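You operate a simulated robot arm through the tools that you are given. There is no shell and no other tool.

You run a simulated robot arm. Do the job below in one go: nothing can be reset, and whatever is moved stays where it is left.

Task
Close the flask of red water with the red stopper and rock it at top speed till even.
Fine: stop the mixer once the streaks are gone; the flask stays on the plate. Set down upright: what you pick out.

Only the result counts: the job must be done as asked and must still hold three seconds after the hand-in. Knocking over, shifting, dropping, spilling or breaking anything else fails it. A push-on lid holds only when it is set on centred and level and pressed home; a screw cap is set on level and turned clockwise until tight.

Robot
A 7-joint arm with a fingered hand, fixed in place. Base frame: the origin is at the foot of the arm, x ahead of it, y to its left, z up. Readings come in mm, rad, newtons and seconds.
Its first joint turns from -1.204 to 3.002 rad. Payload 5 kg.
Tool frame: the origin (TCP) lies between the finger pads and is the grasp point; the fingertips stand 32 mm ahead of it; z points along the fingers, y is the line along which they close. Largest opening 160 mm; the body of the gripper starts 89 mm behind the TCP. The gripper is a hand of 3 fingers: y runs from the thumb to the fingers, the wrist lies at [0, 0, -252] in the tool frame, and closing takes about 1.5 s.
Orientation is that of the tool frame in the base frame, as a unit quaternion [w, x, y, z]. With the fingers straight down and closing along the base's y, the tool's x points along the base's -x, its y along +y and its z along -z.

Tools
- The arm moves only by the tool move_arm. Its argument "motion" is a list of rows, each an object of numbers (a shift or turn left out is 0, a gripper value left out holds the last): "dx", "dy", "dz": the shift along the tool's x, y, z in units of 25 mm (1.0 is 25 mm); "ax", "ay", "az": the turn, a rotation vector about the tool's x, y, z in units of 6 degrees (1.0 is 6 degrees). In form: [{"dx": .., "dy": .., "dz": .., "ax": .., "ay": .., "az": ..}, ...]. A call has 1 to 20 rows; each row shifts and turns the commanded pose from where the row before left it, along the tool's axes as they then stand. "fingers" is the gripper command, from -1 (shut) to 1 (fully open), values between in proportion, set as the call begins (left out, the last holds). A call with a number of a shift or a turn outside -1 to 1 is refused whole. Rows are played at 5 a second. More than 50 mm and 0.15 rad between two rows, or a gripper value outside its range, and nothing of the call is played. Where a pose cannot be reached the arm comes as near as it can. A force on the tool above 40 N (or 10 N above the force at the start of the call, whichever is more), or a blocked arm, ends the call early, and 0.2 s more pass. The fingers move at their own pace (about 108 mm/s each) and stop on an object; they squeeze with about 26 N. The grip force told is the motor's: it shows also when the fingers shut on nothing. Time passes only in rows, and 0.2 s behind the last, so rows that do not move let the fingers close. The reply holds the time, the measured pose of the TCP, the force on the tool along the base axes, the opening and the grip force, in the units named above and with some noise, with the torque about the TCP (base axes, N m) and any sound that the robot's microphone picked up.
- Cameras (640 x 400 px; columns grow to the right, rows downward): "scene" is fixed at [400.2, 651.3, 1617]; the picture's right is [-0.98, -0.19, 0.00], its down [-0.05, 0.26, -0.97] and it looks along [0.18, -0.95, -0.26] (base axes); focal length 351 px, centre (320, 200). "wrist" rides on the gripper at [65, -4, -116] in the tool frame; the picture's right is [0.06, 1.00, 0.00], its down [-0.87, 0.05, -0.49] and it looks along [-0.49, 0.03, 0.87] (tool axes); focal length 261 px, centre (320, 200). There is no depth. A picture from a camera that has moved, and an enlarged one, comes with that camera's place and axes in the base frame and with its lens.
- get_image(camera): a new picture of that camera. The clock stands still meanwhile.
- slide_trunk(by): slides the trunk up (or, below 0, down) by that many mm; the arm rides with it, the base frame stays. It gives what a move gives, with no picture.
- curl_fingers(finger1, finger2, thumb_bend): sets how far each is bent, from 0 (flat) to 100 (curled in); at 30 the hand is open as for a grip, at 70 the pads meet at the TCP. One left out holds its place. A second passes; each finger stops where it meets its share of the squeeze, and holds until it gets a number again. A gripper value or a shape takes the hand back. It gives what a move gives, with no picture; readings hold the bend of each and the force on the fingers (four entries, about 0 where the hand has none), thumb and palm.
- set_grasp(shape): the hand has 3 fingers and takes this shape, open, in about a second: jaw (thumb against the fingers, like two jaws); tri (thumb and two fingers); tip (a fingertip pinch); poke (one finger out to press); point (the index stretched); flat (the hand flat); cup (the hand cupped); fist (a fist). The gripper value then closes the fingers along that shape, each until it touches; the sizes above hold for jaw. It gives what a move gives, with no picture.
- inspect(camera, box): a new picture of the part [left, top, right, bottom] of that camera's present view, enlarged. The clock stands still meanwhile.
- finish_job(): hands the job in; it is judged then, once.

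Nothing tells you positions but the pictures and the camera data. Unless the task says otherwise, let go and move clear before handing in.

The tools are called after "Request:" as a command line: name --argument value ..., lists and objects as JSON in quotes. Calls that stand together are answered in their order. move_arm: Moves the arm, as the interface text tells. Its arguments: {"type":"object","properties":{"motion":{"type":"array"},"fingers":{"type":"number"}},"required":["motion"]} The other tools are called the same way: slide_trunk (by) slides the trunk up or down; set_grasp (shape) gives the hand a shape; curl_fingers (finger1, finger2, thumb_bend) moves the fingers one by one; get_image (camera) takes a picture; inspect (camera, box) takes an enlarged picture of a part of a camera's view; finish_job () hands the job in.

At the start:

```text
time: 0.0
tool_pos: [396.3, -556.1, 1264.4]
orientation: [0.0, 0.0, 1.0, 0.0]
wrist_force: [-0.3, -1.7, 0.8]
wrist_torque: [-0.01, 0.03, -0.01]
width: 159.9
grasp_force: 0.1
shape: jaw
bend: [30.0, 30.0, 30.0]
finger forces: [0.0, 0.0, 0.0, 0.1, 0.0, 0.0]
trunk travel left (down, up): [-625.0, 315.0]
```

scene: 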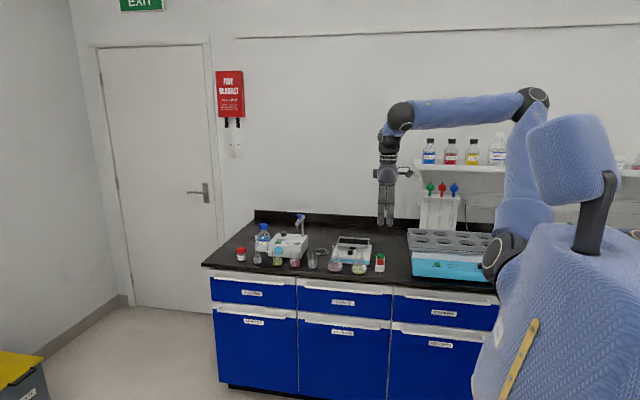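
wrist: 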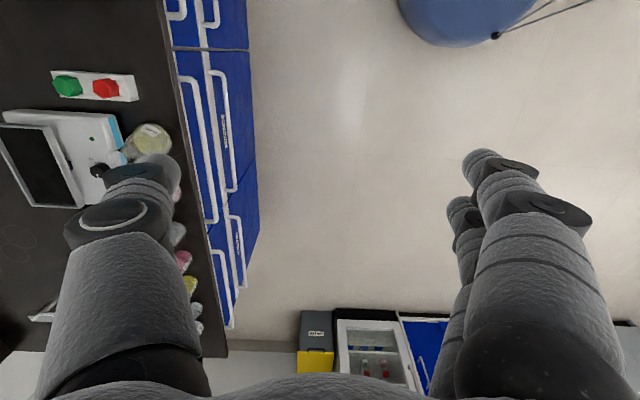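

The bench has a rocker plate, several flasks and a small holder with a green and a red item. I'll zoom in on the scene before moving anything.

Request:
inspect --camera "scene" --box '[220, 200, 400, 300]'

Request:
inspect --camera "wrist" --box '[0, 40, 240, 190]'

Request:
inspect --camera "scene" --box '[290, 225, 400, 285]'

```text
3.56 times, centred on (310, 250) of scene
camera zoom: at [400.2, 651.3, 1617.0], right [-0.98, -0.19, 0.0], down [-0.05, 0.26, -0.97], along [0.18, -0.95, -0.26], focal length 1247 px, centre (356, 22)
```

zoom: 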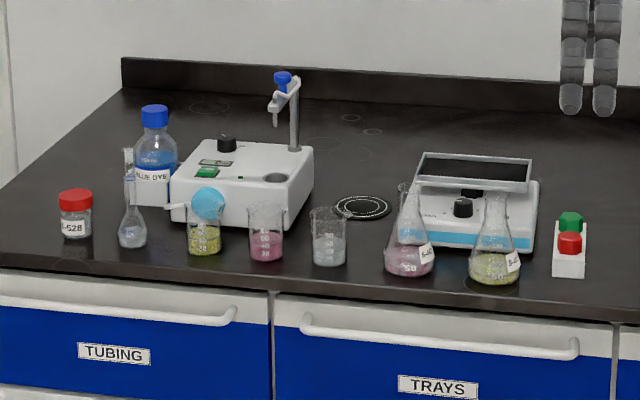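

```text
2.67 times, centred on (120, 115) of wrist
camera zoom: at [332.1, -560.4, 1378.5], right [-0.06, 1.0, 0.0], down [0.87, 0.05, 0.49], along [0.49, 0.03, -0.87], focal length 695 px, centre (853, 427)
```

zoom: 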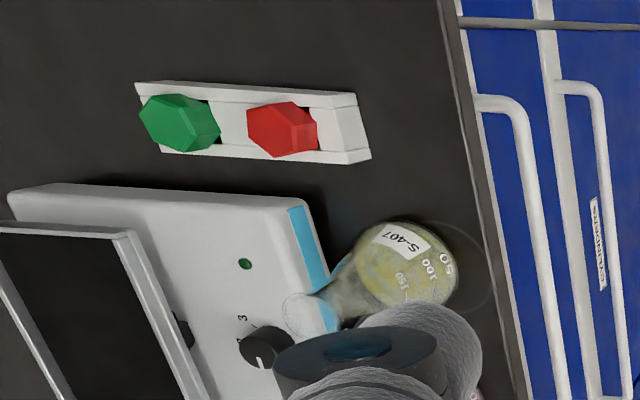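

```text
5.82 times, centred on (345, 255) of scene
camera zoom: at [400.2, 651.3, 1617.0], right [-0.98, -0.19, 0.0], down [-0.05, 0.26, -0.97], along [0.18, -0.95, -0.26], focal length 2040 px, centre (174, -120)
```

zoom: 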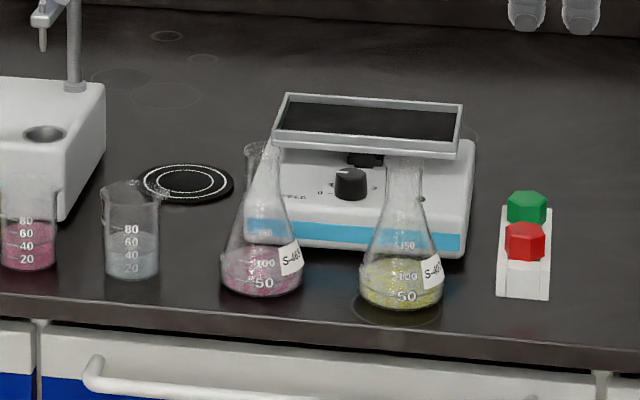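

The scene camera and wrist camera together put the red stopper near (406, -928, 889) and the yellow flask near (507, -874), with the bench top at about z = 850. I'll move the hand toward the bench, staying high, to get a better look.

Request:
move_arm --motion '[{"dy": -1}, {"dy": -1}, {"dy": -1}, {"dy": -1}, {"dy": -1}, {"dy": -1}, {"dy": -1}, {"dy": -1}]'

```text
time: 1.8
tool_pos: [397.2, -755.9, 1264.0]
orientation: [0.0, 0.001, 1.0, 0.0]
wrist_force: [0.5, 0.0, 0.4]
wrist_torque: [0.03, -0.03, 0.0]
width: 159.9
grasp_force: 0.1
shape: jaw
bend: [30.0, 30.0, 30.0]
finger forces: [0.0, 0.1, 0.0, 0.1, 0.0, 0.1]
trunk travel left (down, up): [-625.0, 315.0]
```

Request:
get_image --camera "wrist"

Request:
get_image --camera "scene"

```text
taken
camera wrist: at [332.0, -761.2, 1378.6], right [-0.06, 1.0, 0.0], down [0.87, 0.05, 0.49], along [0.49, 0.03, -0.87], focal length 261 px, centre (320, 200)
```

wrist: 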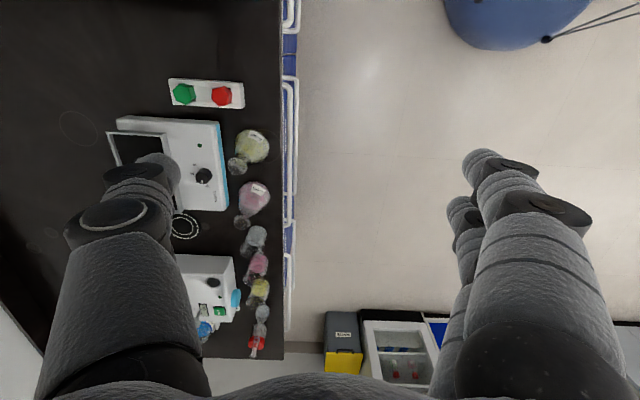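

```text
taken
```

scene: 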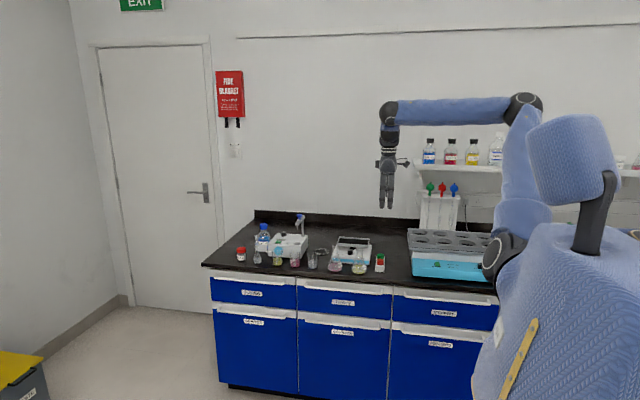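

The whole row of bench items is visible in the wrist view now. I'll zoom in to see what each one is.

Request:
inspect --camera "wrist" --box '[80, 60, 300, 220]'

Request:
inspect --camera "wrist" --box '[160, 160, 300, 360]'

Request:
inspect --camera "scene" --box '[320, 225, 390, 280]'

Request:
inspect --camera "scene" --box '[230, 210, 345, 280]'

Request:
inspect --camera "scene" --box '[400, 120, 520, 280]'

```text
2.50 times, centred on (190, 140) of wrist
camera zoom: at [332.0, -761.2, 1378.6], right [-0.06, 1.0, 0.0], down [0.87, 0.05, 0.49], along [0.49, 0.03, -0.87], focal length 652 px, centre (645, 350)
```

zoom: 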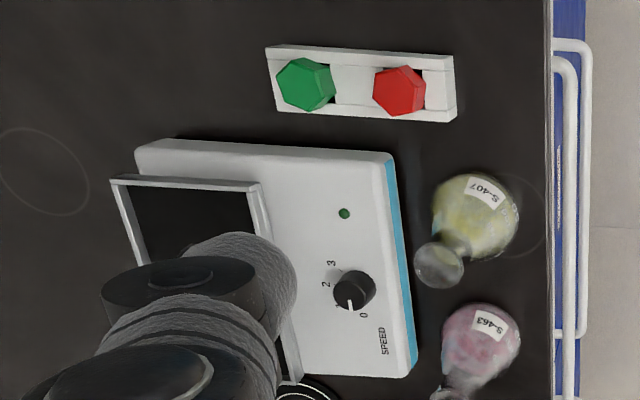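

```text
2.00 times, centred on (230, 260) of wrist
camera zoom: at [332.0, -761.2, 1378.6], right [-0.06, 1.0, 0.0], down [0.87, 0.05, 0.49], along [0.49, 0.03, -0.87], focal length 521 px, centre (500, 80)
```

zoom: 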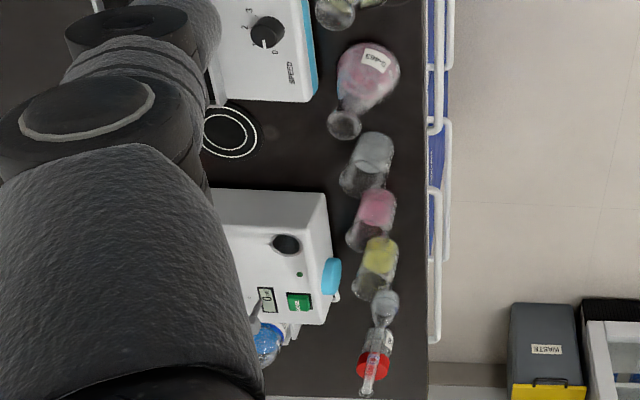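

```text
7.27 times, centred on (355, 252) of scene
camera zoom: at [400.2, 651.3, 1617.0], right [-0.98, -0.19, 0.0], down [-0.05, 0.26, -0.97], along [0.18, -0.95, -0.26], focal length 2550 px, centre (66, -182)
```

zoom: 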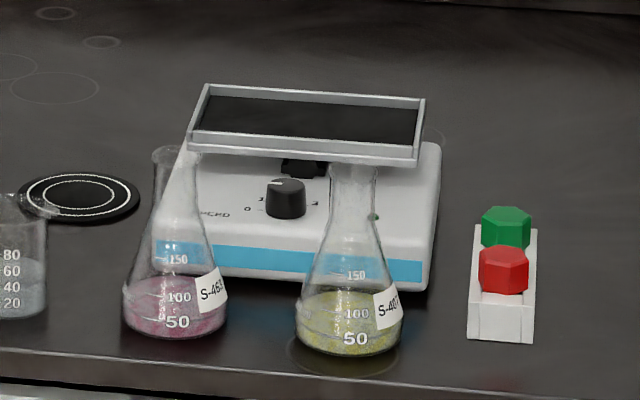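

```text
5.57 times, centred on (288, 245) of scene
camera zoom: at [400.2, 651.3, 1617.0], right [-0.98, -0.19, 0.0], down [-0.05, 0.26, -0.97], along [0.18, -0.95, -0.26], focal length 1951 px, centre (501, -50)
```

zoom: 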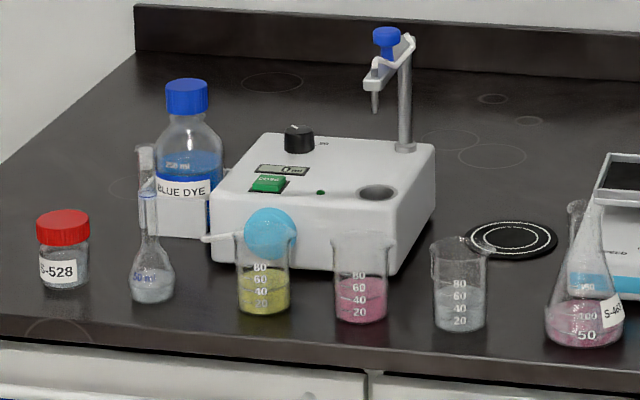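

```text
2.50 times, centred on (460, 200) of scene
camera zoom: at [400.2, 651.3, 1617.0], right [-0.98, -0.19, 0.0], down [-0.05, 0.26, -0.97], along [0.18, -0.95, -0.26], focal length 876 px, centre (-30, 200)
```

zoom: 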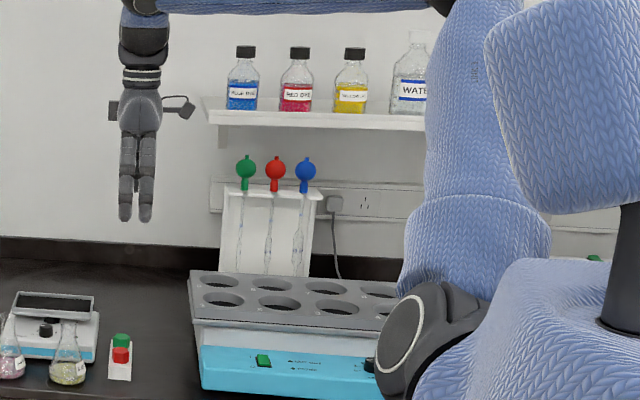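

The rocker's SPEED knob is on its top face. The red-water flask is S-463, and the red and green stoppers stand in a white rack. I'll move above the rack for accurate positions.

Request:
move_arm --motion '[{"dy": -1}, {"dy": -1}, {"dy": -1}, {"dy": -1}, {"dy": -1}, {"dy": -1}, {"dz": 1}, {"dz": 1}, {"dz": 1}, {"dz": 1}]'

Request:
get_image --camera "wrist"

```text
time: 4.0
tool_pos: [397.7, -907.2, 1162.6]
orientation: [0.0, 0.0, 1.0, 0.002]
wrist_force: [-0.5, 0.0, -0.2]
wrist_torque: [0.01, -0.01, 0.0]
width: 159.8
grasp_force: 0.0
shape: jaw
bend: [30.0, 30.0, 30.0]
finger forces: [0.0, 0.1, 0.0, 0.0, 0.0, 0.0]
trunk travel left (down, up): [-625.0, 315.0]
```

```text
taken
camera wrist: at [331.5, -911.1, 1277.0], right [-0.06, 1.0, 0.0], down [0.87, 0.05, 0.49], along [0.49, 0.03, -0.87], focal length 261 px, centre (320, 200)
```

wrist: 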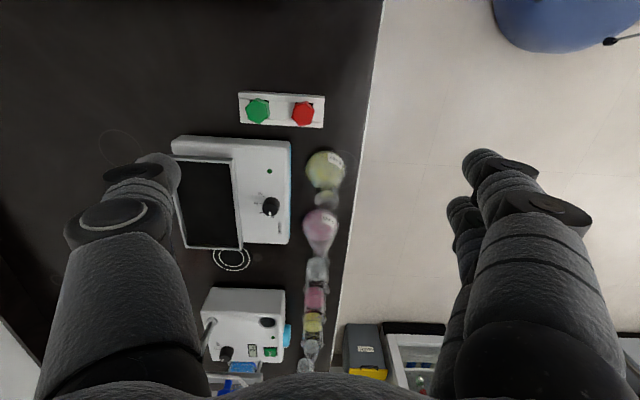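

The arm reached this spot without trouble. I'll zoom in from here to triangulate the stopper, flask, plate and knob.

Request:
inspect --camera "wrist" --box '[220, 80, 380, 180]'

Request:
inspect --camera "wrist" --box '[160, 120, 360, 260]'

Request:
inspect --camera "scene" --box '[330, 235, 390, 275]'

```text
4.00 times, centred on (300, 130) of wrist
camera zoom: at [331.5, -911.1, 1277.0], right [-0.06, 1.0, 0.0], down [0.87, 0.05, 0.49], along [0.49, 0.03, -0.87], focal length 1043 px, centre (400, 480)
```

zoom: 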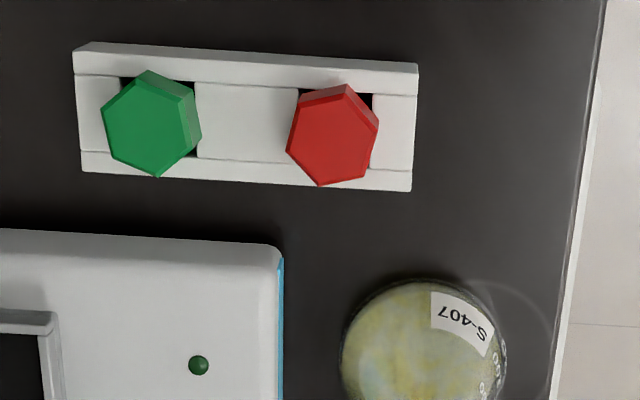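

```text
2.86 times, centred on (260, 190) of wrist
camera zoom: at [331.5, -911.1, 1277.0], right [-0.06, 1.0, 0.0], down [0.87, 0.05, 0.49], along [0.49, 0.03, -0.87], focal length 745 px, centre (491, 229)
```

zoom: 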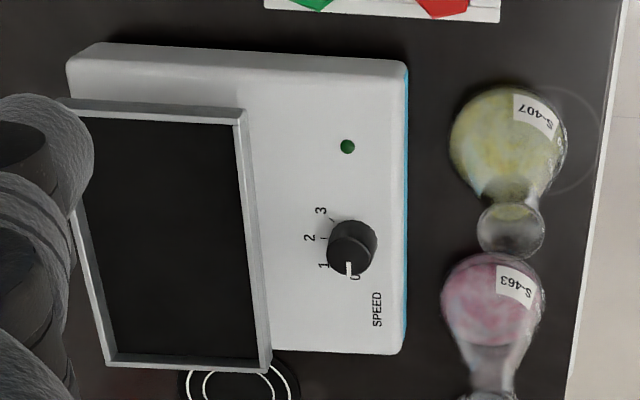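

```text
10.00 times, centred on (360, 255) of scene
camera zoom: at [400.2, 651.3, 1617.0], right [-0.98, -0.19, 0.0], down [-0.05, 0.26, -0.97], along [0.18, -0.95, -0.26], focal length 3506 px, centre (-80, -350)
```

zoom: 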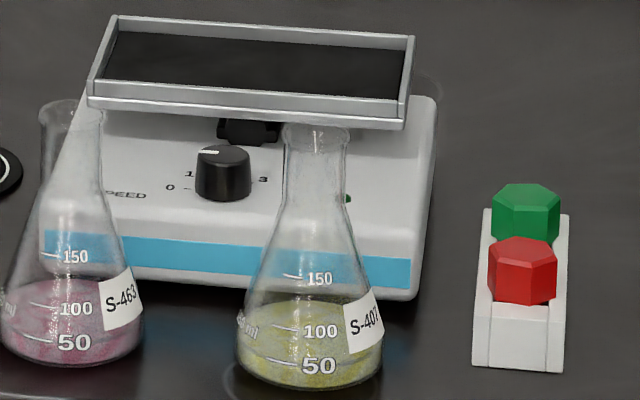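

The triangulated positions are:
- Red stopper top: about (409, -930, 894)
- Red-water flask: (629, -893), with the bench at z ≈ 850
- Knob top: (556, -978, 916)
- Tray: x 469–632, y -1028 to -1121

These are near the limit of reach, so I'll turn the hand to bring the camera to the outer side, ready for tilting the tool outward.

Request:
move_arm --motion '[{"az": -1}, {"az": -1}, {"az": -1}, {"az": -1}, {"az": -1}, {"az": -1}, {"az": -1}, {"az": -1}, {"az": -1}, {"az": -1}, {"az": -1}, {"az": -1}, {"az": -1}, {"az": -1}, {"az": -1}]'

Request:
get_image --camera "scene"

Request:
get_image --camera "wrist"

```text
time: 7.2
tool_pos: [397.5, -906.5, 1163.4]
orientation: [0.0, 0.708, -0.706, 0.0]
wrist_force: [-0.8, 0.0, 0.1]
wrist_torque: [-0.03, 0.02, 0.02]
width: 159.8
grasp_force: 0.1
shape: jaw
bend: [30.0, 30.0, 30.0]
finger forces: [0.0, 0.1, 0.1, 0.1, 0.0, 0.0]
trunk travel left (down, up): [-625.0, 315.0]
```

```text
taken
```

scene: 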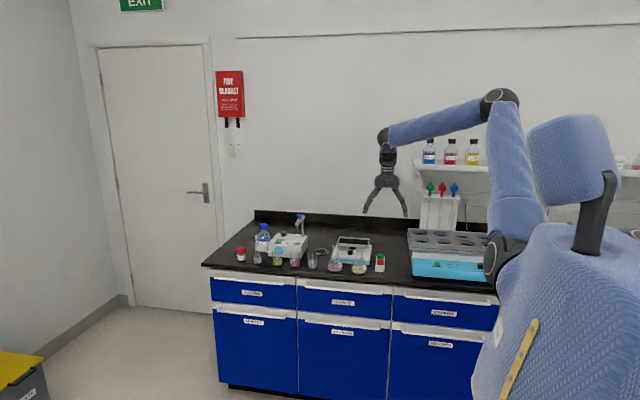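

```text
taken
camera wrist: at [402.1, -970.9, 1278.3], right [-1.0, -0.06, 0.0], down [-0.06, 0.87, 0.49], along [-0.03, 0.49, -0.87], focal length 261 px, centre (320, 200)
```

wrist: 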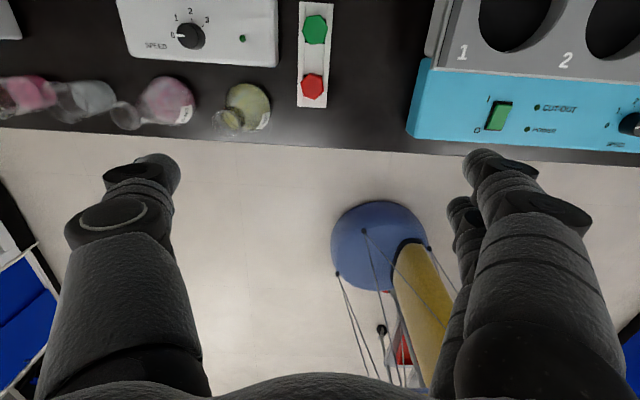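

The yaw worked. Next I'll check how far the arm reaches with the tool straight down by moving toward a point above the red-water flask at a safe height.

Request:
move_arm --motion '[{"dz": 1}, {"dz": 1}, {"dz": 1}, {"dy": -1}, {"dy": -1}, {"dy": -1}, {"dy": -1}, {"dy": -1}, {"dy": -1}, {"dy": -1}]'

```text
time: 9.4
tool_pos: [572.6, -906.3, 1089.9]
orientation: [0.0, -0.707, 0.707, 0.0]
wrist_force: [0.6, 0.3, -0.9]
wrist_torque: [0.01, 0.03, -0.01]
width: 159.8
grasp_force: 0.1
shape: jaw
bend: [30.0, 30.0, 30.0]
finger forces: [0.0, 0.0, 0.0, 0.1, 0.1, 0.0]
trunk travel left (down, up): [-625.0, 315.0]
```

Request:
move_arm --motion '[{"dy": -1}, {"dy": -1}, {"dz": 0.6}]'

Request:
get_image --camera "wrist"

Request:
get_image --camera "scene"

```text
time: 10.2
tool_pos: [621.7, -906.6, 1074.8]
orientation: [0.0, 0.708, -0.707, 0.0]
wrist_force: [0.1, -0.5, 0.7]
wrist_torque: [0.0, 0.01, -0.03]
width: 159.8
grasp_force: 0.0
shape: jaw
bend: [30.0, 30.0, 30.0]
finger forces: [0.0, 0.1, 0.1, 0.0, 0.0, 0.1]
trunk travel left (down, up): [-625.0, 315.0]
```

```text
taken
camera wrist: at [626.1, -971.7, 1188.3], right [-1.0, -0.06, 0.0], down [-0.05, 0.87, 0.49], along [-0.03, 0.49, -0.87], focal length 261 px, centre (320, 200)
```

wrist: 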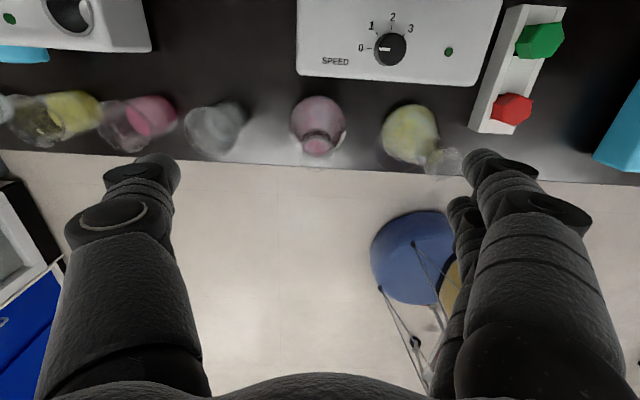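

```text
taken
```

scene: 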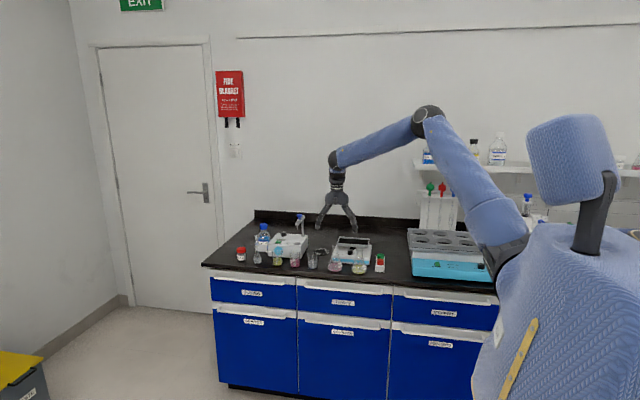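

The arm still has bend to spare over the red-water flask, so straight-down work is possible there. I'll zoom in to refine the positions.

Request:
inspect --camera "wrist" --box '[260, 70, 380, 170]'

Request:
inspect --camera "wrist" --box '[290, 0, 530, 160]'

Request:
inspect --camera "wrist" --box '[0, 70, 290, 190]'

```text
4.00 times, centred on (320, 120) of wrist
camera zoom: at [626.1, -971.7, 1188.3], right [-1.0, -0.06, 0.0], down [-0.05, 0.87, 0.49], along [-0.03, 0.49, -0.87], focal length 1043 px, centre (320, 520)
```

zoom: 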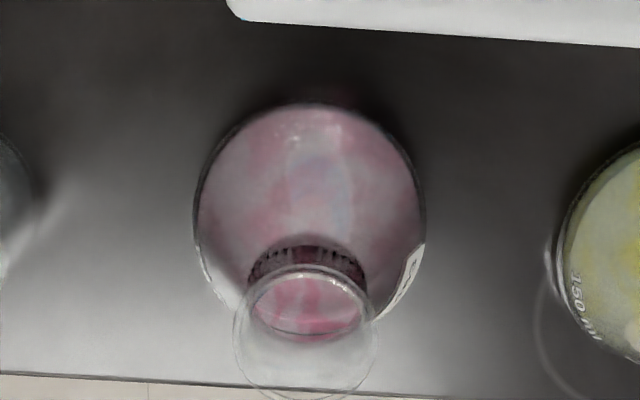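

```text
2.50 times, centred on (410, 80) of wrist
camera zoom: at [626.1, -971.7, 1188.3], right [-1.0, -0.06, 0.0], down [-0.05, 0.87, 0.49], along [-0.03, 0.49, -0.87], focal length 652 px, centre (95, 500)
```

zoom: 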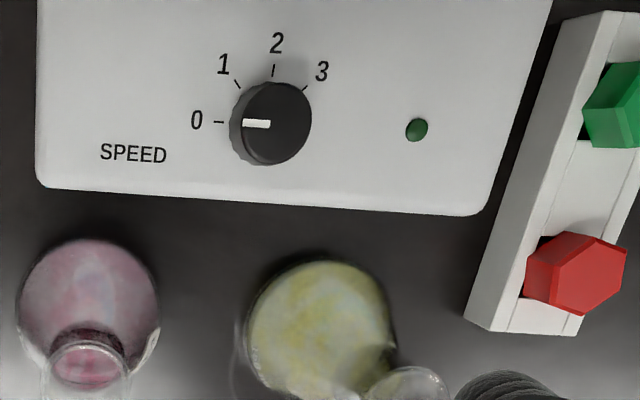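

```text
2.21 times, centred on (145, 130) of wrist
camera zoom: at [626.1, -971.7, 1188.3], right [-1.0, -0.06, 0.0], down [-0.05, 0.87, 0.49], along [-0.03, 0.49, -0.87], focal length 575 px, centre (706, 354)
```

zoom: 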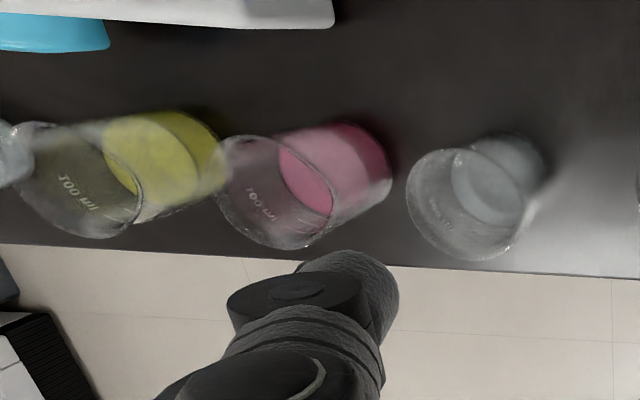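

The refined flask axis is about (624.5, -895), with the rim at z ≈ 969 and roughly 32 mm across. Next I'll move over the red stopper for a closer look at the head and rack rails.

Request:
move_arm --motion '[{"dy": 1}, {"dy": 1}, {"dy": 1}, {"dy": 1}, {"dy": 1}, {"dy": 1}, {"dy": 1}, {"dy": 1}, {"dy": 0.5, "dx": 0.95}, {"dz": 1}, {"dz": 1}, {"dz": 1}]'

Request:
get_image --camera "wrist"

Request:
inspect --camera "wrist" --box '[260, 80, 400, 200]'

Request:
inspect --camera "scene" --box '[350, 200, 420, 280]'

```text
time: 12.8
tool_pos: [411.5, -930.5, 998.2]
orientation: [0.0, -0.707, 0.707, 0.001]
wrist_force: [-0.2, 0.5, 0.1]
wrist_torque: [0.03, 0.01, -0.03]
width: 159.8
grasp_force: 0.0
shape: jaw
bend: [30.0, 30.0, 30.0]
finger forces: [0.0, 0.0, 0.0, 0.0, 0.0, 0.0]
trunk travel left (down, up): [-625.0, 315.0]
```

```text
taken
camera wrist: at [415.4, -996.3, 1112.0], right [-1.0, -0.06, 0.0], down [-0.06, 0.87, 0.49], along [-0.03, 0.49, -0.87], focal length 261 px, centre (320, 200)
```

wrist: 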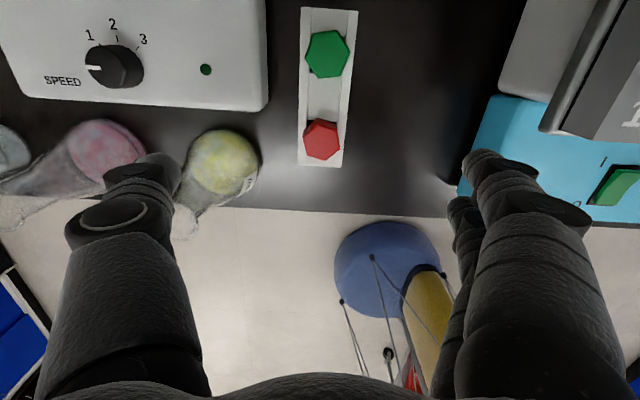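

```text
3.33 times, centred on (330, 140) of wrist
camera zoom: at [415.4, -996.3, 1112.0], right [-1.0, -0.06, 0.0], down [-0.06, 0.87, 0.49], along [-0.03, 0.49, -0.87], focal length 869 px, centre (287, 400)
```

zoom: 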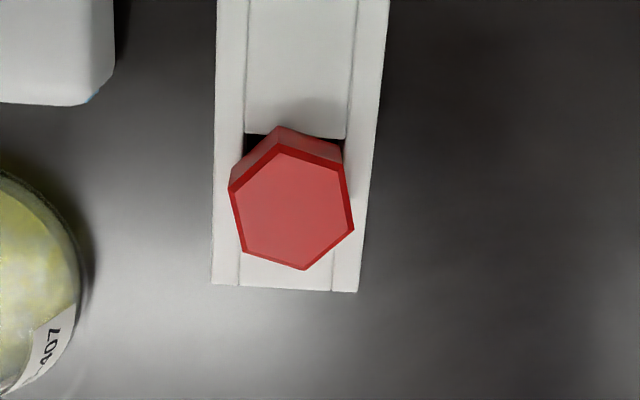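

```text
5.00 times, centred on (385, 240) of scene
camera zoom: at [400.2, 651.3, 1617.0], right [-0.98, -0.19, 0.0], down [-0.05, 0.26, -0.97], along [0.18, -0.95, -0.26], focal length 1753 px, centre (-5, 0)
```

zoom: 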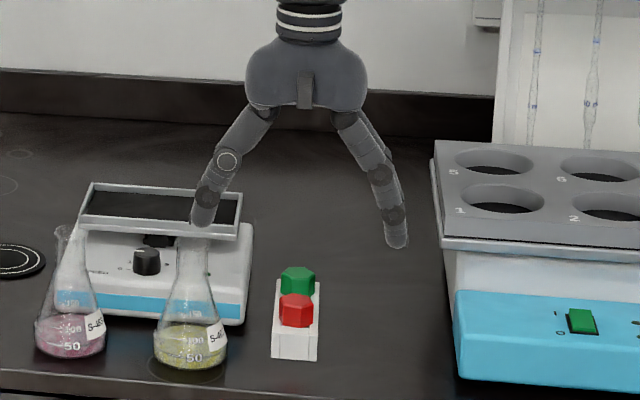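

The stopper head measures about 28 mm across flats, with its centre near (410.4, -930) and its flats turned about 14°. I'll match that yaw, narrow the fingers and check where the fingertips sit before going down.

Request:
move_arm --motion '[{"az": -1}, {"az": -1}, {"az": -0.35}, {}, {}, {}]' --fingers -0.4

Request:
get_image --camera "wrist"

Request:
inspect --camera "scene" --box '[350, 200, 420, 280]'

```text
time: 14.2
tool_pos: [409.6, -930.8, 998.4]
orientation: [0.0, 0.789, -0.614, 0.0]
wrist_force: [-1.6, 0.3, 0.3]
wrist_torque: [-0.02, -0.01, 0.01]
width: 48.4
grasp_force: 0.3
shape: jaw
bend: [73.0, 73.0, 70.0]
finger forces: [0.0, 0.0, 0.0, 0.0, 0.1, 0.0]
trunk travel left (down, up): [-625.0, 315.0]
```

```text
taken
camera wrist: at [430.3, -992.6, 1112.8], right [-0.95, -0.3, 0.0], down [-0.26, 0.83, 0.49], along [-0.15, 0.47, -0.87], focal length 261 px, centre (320, 200)
```

wrist: 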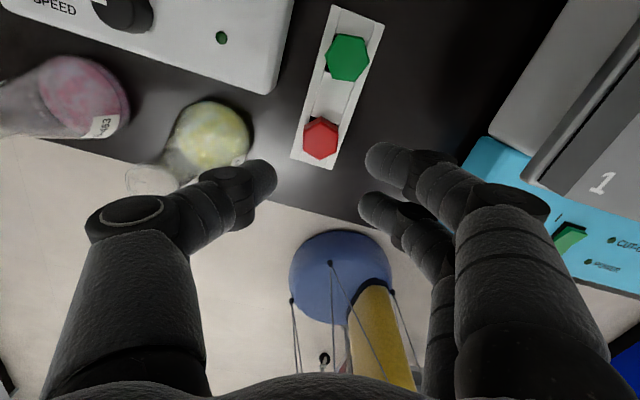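

```text
5.00 times, centred on (385, 240) of scene
camera zoom: at [400.2, 651.3, 1617.0], right [-0.98, -0.19, 0.0], down [-0.05, 0.26, -0.97], along [0.18, -0.95, -0.26], focal length 1753 px, centre (-5, 0)
```

zoom: 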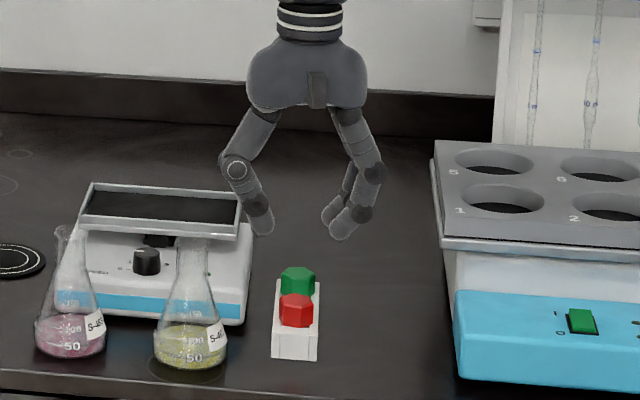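

Request:
inspect --camera "wrist" --box '[250, 90, 390, 220]'

```text
3.08 times, centred on (320, 155) of wrist
camera zoom: at [430.3, -992.6, 1112.8], right [-0.95, -0.3, 0.0], down [-0.26, 0.83, 0.49], along [-0.15, 0.47, -0.87], focal length 802 px, centre (320, 338)
```

zoom: 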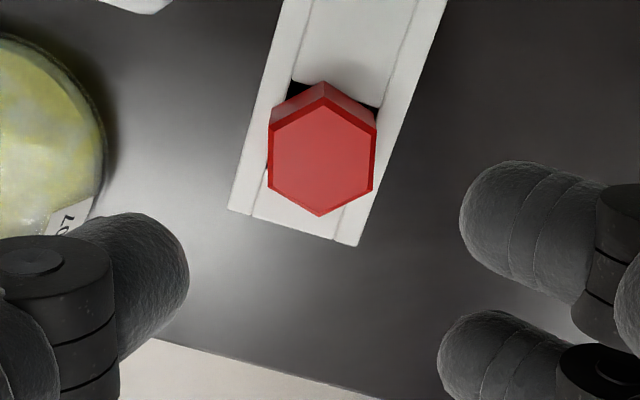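

The flats now line up with the closing direction and the stopper is centred under the tool. I'll go down part way and check the clearance.

Request:
move_arm --motion '[{"dx": -0.05, "dz": 0.8}, {"dz": 0.8}, {"dz": 0.8}, {"dz": 0.4}]'

Request:
get_image --camera "wrist"

Request:
inspect --camera "scene" --box '[350, 220, 420, 280]'

```text
time: 15.2
tool_pos: [410.1, -930.5, 927.9]
orientation: [0.001, 0.788, -0.615, 0.0]
wrist_force: [0.1, -0.4, -0.2]
wrist_torque: [0.01, 0.02, -0.01]
width: 48.5
grasp_force: 0.1
shape: jaw
bend: [73.0, 73.0, 70.0]
finger forces: [0.0, 0.0, 0.0, 0.1, 0.1, 0.1]
trunk travel left (down, up): [-625.0, 315.0]
```

```text
taken
camera wrist: at [429.7, -992.0, 1042.3], right [-0.95, -0.3, 0.0], down [-0.26, 0.83, 0.49], along [-0.15, 0.47, -0.87], focal length 261 px, centre (320, 200)
```

wrist: 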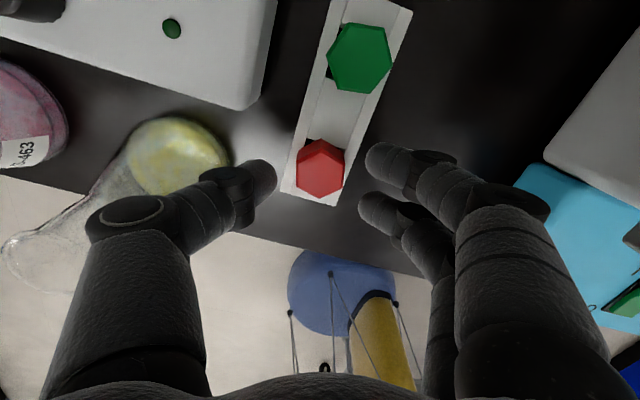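

```text
6.67 times, centred on (385, 250) of scene
camera zoom: at [400.2, 651.3, 1617.0], right [-0.98, -0.19, 0.0], down [-0.05, 0.26, -0.97], along [0.18, -0.95, -0.26], focal length 2338 px, centre (-113, -133)
```

zoom: 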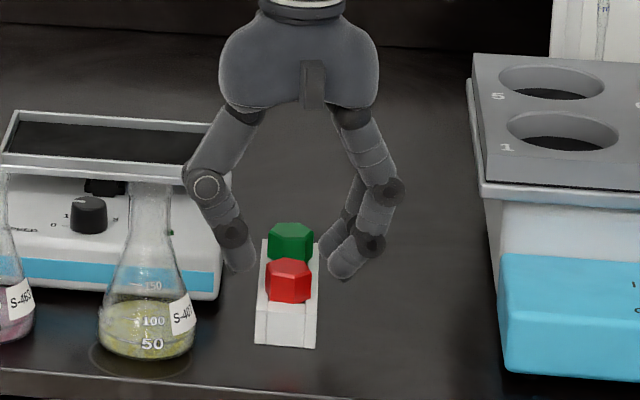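

Both sides are clear. I'll go down the last 20 mm and close on the head.

Request:
move_arm --motion '[{"dz": 0.4}, {"dz": 0.35}]'

Request:
inspect --camera "scene" --box '[350, 220, 420, 280]'

Request:
inspect --camera "wrist" --box '[220, 90, 420, 260]'

```text
time: 15.8
tool_pos: [409.1, -929.8, 910.8]
orientation: [0.0, 0.788, -0.615, 0.0]
wrist_force: [0.8, -0.1, -0.6]
wrist_torque: [0.0, 0.0, 0.01]
width: 48.3
grasp_force: 0.1
shape: jaw
bend: [73.0, 73.0, 70.0]
finger forces: [0.0, 0.1, 0.0, 0.0, 0.0, 0.0]
trunk travel left (down, up): [-625.0, 315.0]
```

```text
6.67 times, centred on (385, 250) of scene
camera zoom: at [400.2, 651.3, 1617.0], right [-0.98, -0.19, 0.0], down [-0.05, 0.26, -0.97], along [0.18, -0.95, -0.26], focal length 2338 px, centre (-113, -133)
```

zoom: 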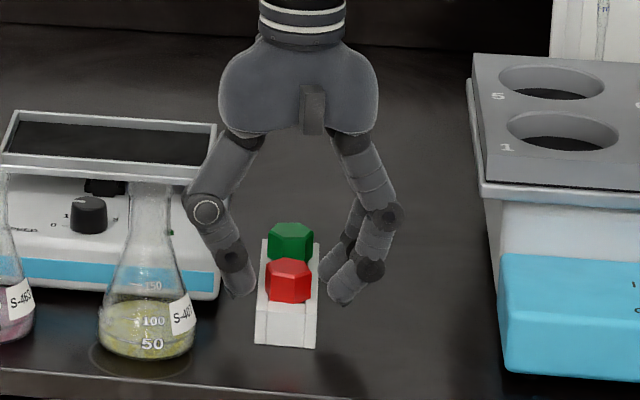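

```text
2.35 times, centred on (320, 175) of wrist
camera zoom: at [429.2, -991.3, 1023.9], right [-0.95, -0.3, 0.0], down [-0.26, 0.83, 0.49], along [-0.15, 0.47, -0.87], focal length 613 px, centre (320, 259)
```

zoom: 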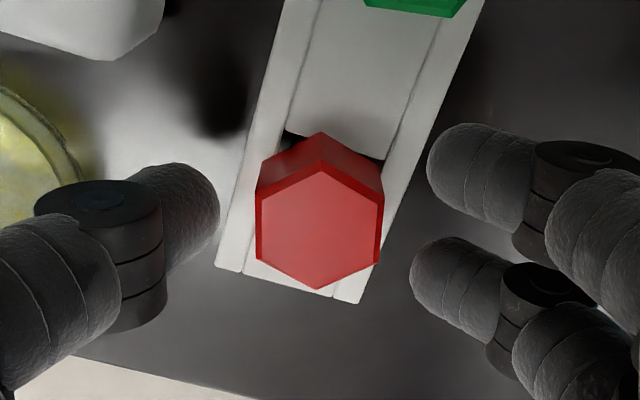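

Request:
move_arm --motion '[{}, {}, {}, {}, {}, {}, {}, {}]' --fingers -1

Request:
inspect --camera "scene" --box '[350, 220, 420, 280]'

Request:
inspect --camera "wrist" --box '[220, 90, 420, 260]'

```text
time: 17.6
tool_pos: [410.5, -928.9, 910.1]
orientation: [0.0, 0.788, -0.615, 0.0]
wrist_force: [1.6, 1.0, 1.9]
wrist_torque: [0.05, -0.02, -0.16]
width: 25.6
grasp_force: 26.1
shape: jaw
bend: [73.0, 72.0, 71.0]
finger forces: [10.3, 11.2, 0.1, 0.0, 23.3, 0.0]
trunk travel left (down, up): [-625.0, 315.0]
```

```text
6.67 times, centred on (385, 250) of scene
camera zoom: at [400.2, 651.3, 1617.0], right [-0.98, -0.19, 0.0], down [-0.05, 0.26, -0.97], along [0.18, -0.95, -0.26], focal length 2338 px, centre (-113, -133)
```

zoom: 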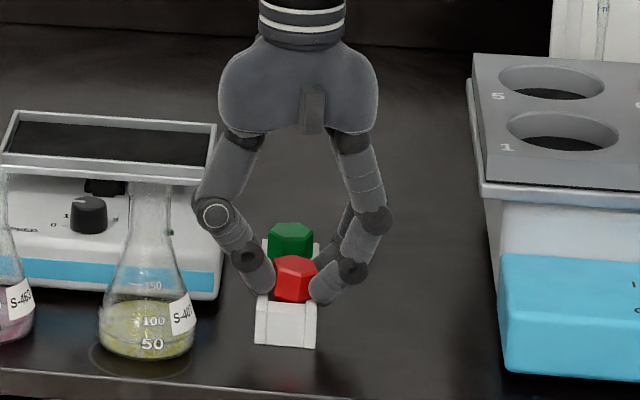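

```text
2.35 times, centred on (320, 175) of wrist
camera zoom: at [429.4, -991.1, 1024.3], right [-0.95, -0.3, 0.0], down [-0.26, 0.83, 0.49], along [-0.15, 0.47, -0.87], focal length 613 px, centre (320, 259)
```

zoom: 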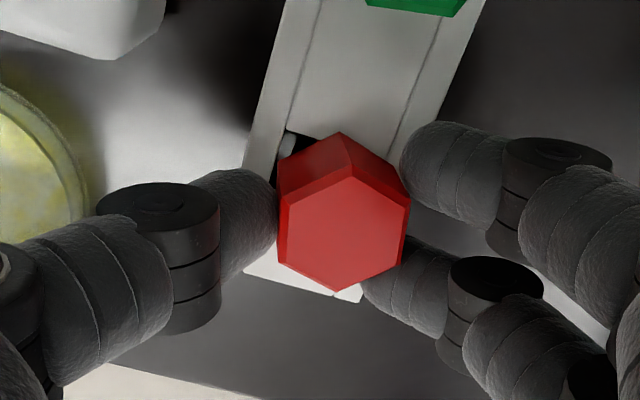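

The head shifted a few mm toward the fingers as the hand closed, and it may have tilted. I'll look closely before lifting.

Request:
inspect --camera "scene" --box '[370, 245, 400, 275]'

Request:
inspect --camera "wrist" --box '[290, 120, 370, 200]'

```text
13.33 times, centred on (385, 260) of scene
camera zoom: at [400.2, 651.3, 1617.0], right [-0.98, -0.19, 0.0], down [-0.05, 0.26, -0.97], along [0.18, -0.95, -0.26], focal length 4675 px, centre (-547, -600)
```

zoom: 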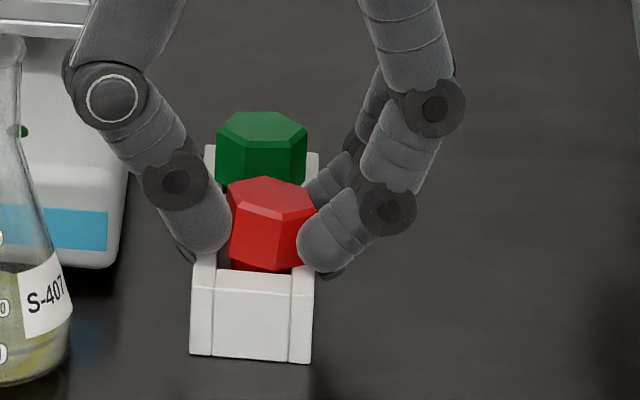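

```text
5.00 times, centred on (330, 160) of wrist
camera zoom: at [429.4, -991.1, 1024.3], right [-0.95, -0.3, 0.0], down [-0.26, 0.83, 0.49], along [-0.15, 0.47, -0.87], focal length 1303 px, centre (270, 400)
```

zoom: 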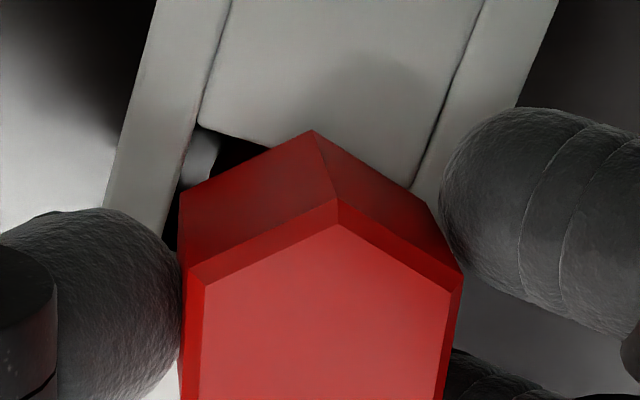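

The head did lean as the thumb pushed it. I'll release it, let it settle back in its pocket, and regrip with the hand shifted toward the thumb side.

Request:
move_arm --motion '[{}, {}, {}, {}, {}, {}]' --fingers -0.4

Request:
inspect --camera "scene" --box '[370, 245, 400, 275]'

Request:
inspect --camera "wrist" --box '[220, 90, 420, 260]'

```text
time: 19.0
tool_pos: [409.7, -929.0, 909.4]
orientation: [0.0, 0.789, -0.615, -0.001]
wrist_force: [-0.4, 0.5, 0.2]
wrist_torque: [-0.02, -0.02, -0.01]
width: 47.9
grasp_force: 0.0
shape: jaw
bend: [73.0, 73.0, 70.0]
finger forces: [0.1, 0.0, 0.1, 0.0, 0.0, 0.1]
trunk travel left (down, up): [-625.0, 315.0]
```

```text
13.33 times, centred on (385, 260) of scene
camera zoom: at [400.2, 651.3, 1617.0], right [-0.98, -0.19, 0.0], down [-0.05, 0.26, -0.97], along [0.18, -0.95, -0.26], focal length 4675 px, centre (-547, -600)
```

zoom: 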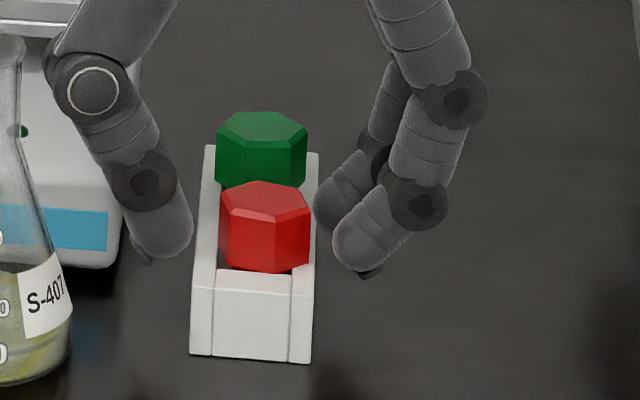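

```text
2.35 times, centred on (320, 175) of wrist
camera zoom: at [429.2, -991.3, 1024.1], right [-0.95, -0.3, 0.0], down [-0.26, 0.83, 0.49], along [-0.15, 0.47, -0.87], focal length 613 px, centre (320, 259)
```

zoom: 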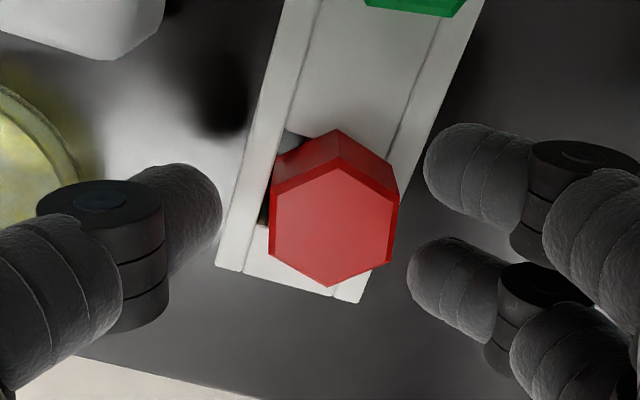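

The stopper settled back but sits about 3 mm toward the fingers, and the rack hasn't moved. The thumb travels further than the fingers while closing, so I'll shift the hand about 4 mm toward the thumb side and regrip.

Request:
move_arm --motion '[{"dy": -0.09}, {"dy": -0.09}, {}]'

Request:
inspect --camera "wrist" --box '[220, 90, 420, 260]'

```text
time: 19.8
tool_pos: [414.0, -926.9, 910.3]
orientation: [0.0, 0.789, -0.615, 0.0]
wrist_force: [0.2, -0.2, -0.9]
wrist_torque: [-0.01, 0.02, 0.02]
width: 47.7
grasp_force: 0.2
shape: jaw
bend: [73.0, 73.0, 70.0]
finger forces: [0.0, 0.2, 0.1, 0.0, 0.0, 0.0]
trunk travel left (down, up): [-625.0, 315.0]
```

```text
2.35 times, centred on (320, 175) of wrist
camera zoom: at [433.5, -990.0, 1024.0], right [-0.95, -0.3, 0.0], down [-0.26, 0.83, 0.49], along [-0.15, 0.47, -0.87], focal length 613 px, centre (320, 259)
```

zoom: 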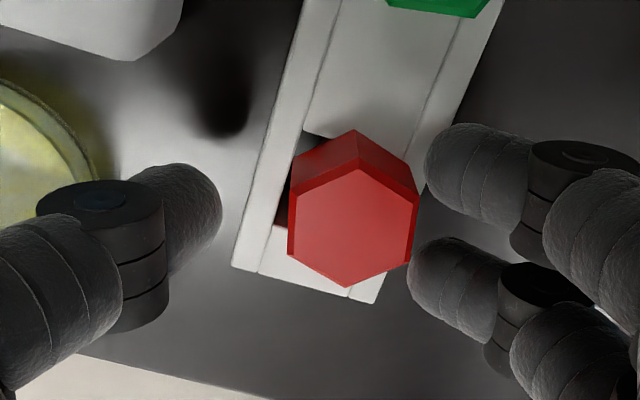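

Request:
move_arm --motion '[{}, {}, {}, {}, {}, {}, {}, {}]' --fingers -1

Request:
inspect --camera "scene" --box '[370, 245, 400, 275]'

Request:
inspect --camera "wrist" --box '[220, 90, 420, 260]'

```text
time: 21.6
tool_pos: [412.4, -927.4, 909.8]
orientation: [0.0, 0.788, -0.616, 0.0]
wrist_force: [-1.6, 0.2, -0.6]
wrist_torque: [0.05, -0.02, -0.44]
width: 23.5
grasp_force: 25.9
shape: jaw
bend: [73.0, 72.0, 70.0]
finger forces: [11.2, 11.2, 0.1, 0.0, 21.3, 0.0]
trunk travel left (down, up): [-625.0, 315.0]
```

```text
13.33 times, centred on (385, 260) of scene
camera zoom: at [400.2, 651.3, 1617.0], right [-0.98, -0.19, 0.0], down [-0.05, 0.26, -0.97], along [0.18, -0.95, -0.26], focal length 4675 px, centre (-547, -600)
```

zoom: 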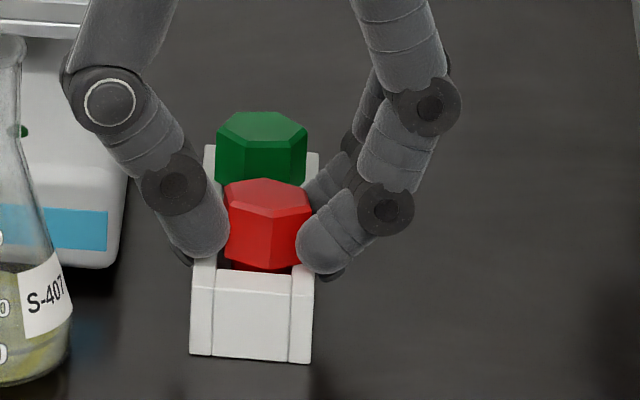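

```text
2.35 times, centred on (320, 175) of wrist
camera zoom: at [433.4, -989.9, 1024.0], right [-0.95, -0.3, 0.0], down [-0.26, 0.83, 0.49], along [-0.15, 0.47, -0.87], focal length 613 px, centre (320, 259)
```

zoom: 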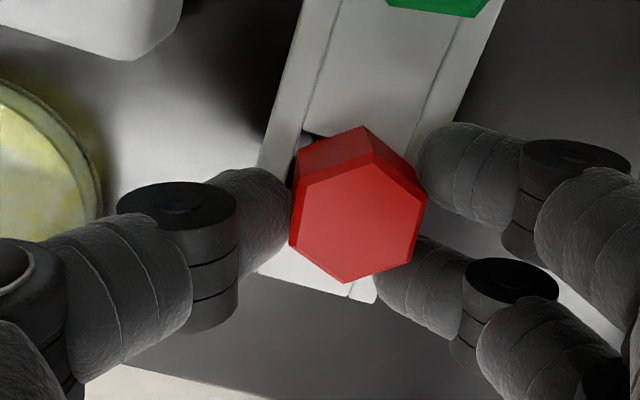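

The head moved toward the fingers again, because the fingers stop where they first touch and the thumb does the rest. I'll reopen, shift another 5 mm so the fingers touch first with the stopper upright, then close.

Request:
move_arm --motion '[{}, {}, {}, {}, {}, {"dy": -0.06}, {"dy": -0.06}, {"dy": -0.06}, {"dy": -0.04}, {}]' --fingers -0.4

Request:
inspect --camera "scene" --box '[370, 245, 400, 275]'

Request:
inspect --camera "wrist" --box '[220, 90, 420, 260]'

```text
time: 23.8
tool_pos: [418.9, -927.1, 910.9]
orientation: [0.0, 0.789, -0.614, 0.0]
wrist_force: [-0.9, 0.0, 0.0]
wrist_torque: [-0.01, 0.1, 0.0]
width: 48.6
grasp_force: 0.2
shape: jaw
bend: [73.0, 73.0, 70.0]
finger forces: [1.8, 0.0, 0.0, 0.0, 0.1, 0.1]
trunk travel left (down, up): [-625.0, 315.0]
```

```text
13.33 times, centred on (385, 260) of scene
camera zoom: at [400.2, 651.3, 1617.0], right [-0.98, -0.19, 0.0], down [-0.05, 0.26, -0.97], along [0.18, -0.95, -0.26], focal length 4675 px, centre (-547, -600)
```

zoom: 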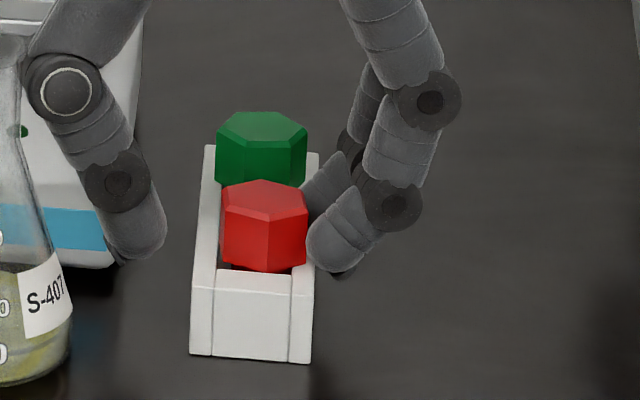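

```text
2.35 times, centred on (320, 175) of wrist
camera zoom: at [438.5, -989.1, 1024.0], right [-0.95, -0.3, 0.0], down [-0.26, 0.83, 0.49], along [-0.15, 0.47, -0.87], focal length 613 px, centre (320, 259)
```

zoom: 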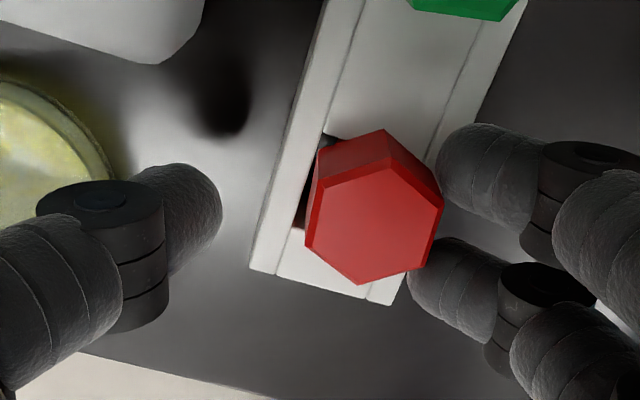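

The head is still about 4.5 mm off with only light finger contact. I'll nudge further to stand it back up.

Request:
move_arm --motion '[{"dy": -0.06}, {"dy": -0.06}, {"dy": -0.06}, {}, {}]'

Request:
inspect --camera "scene" --box '[370, 245, 400, 275]'

Request:
inspect --camera "wrist" --box '[220, 90, 420, 260]'

```text
time: 25.0
tool_pos: [422.2, -925.2, 909.6]
orientation: [0.0, 0.789, -0.615, 0.0]
wrist_force: [-3.6, -1.6, -1.5]
wrist_torque: [-0.07, 0.14, -0.07]
width: 50.1
grasp_force: 0.0
shape: jaw
bend: [72.0, 73.0, 70.0]
finger forces: [3.5, 0.1, 0.0, 0.0, 0.0, 0.1]
trunk travel left (down, up): [-625.0, 315.0]
```

```text
13.33 times, centred on (385, 260) of scene
camera zoom: at [400.2, 651.3, 1617.0], right [-0.98, -0.19, 0.0], down [-0.05, 0.26, -0.97], along [0.18, -0.95, -0.26], focal length 4675 px, centre (-547, -600)
```

zoom: 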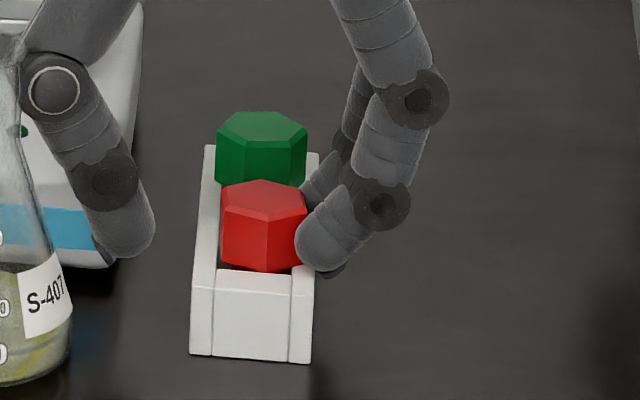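

```text
2.35 times, centred on (320, 175) of wrist
camera zoom: at [442.8, -987.9, 1024.6], right [-0.95, -0.3, 0.0], down [-0.26, 0.83, 0.49], along [-0.15, 0.47, -0.87], focal length 613 px, centre (320, 259)
```

zoom: 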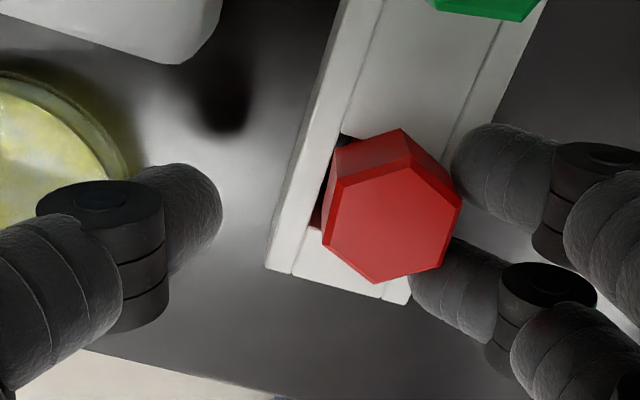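

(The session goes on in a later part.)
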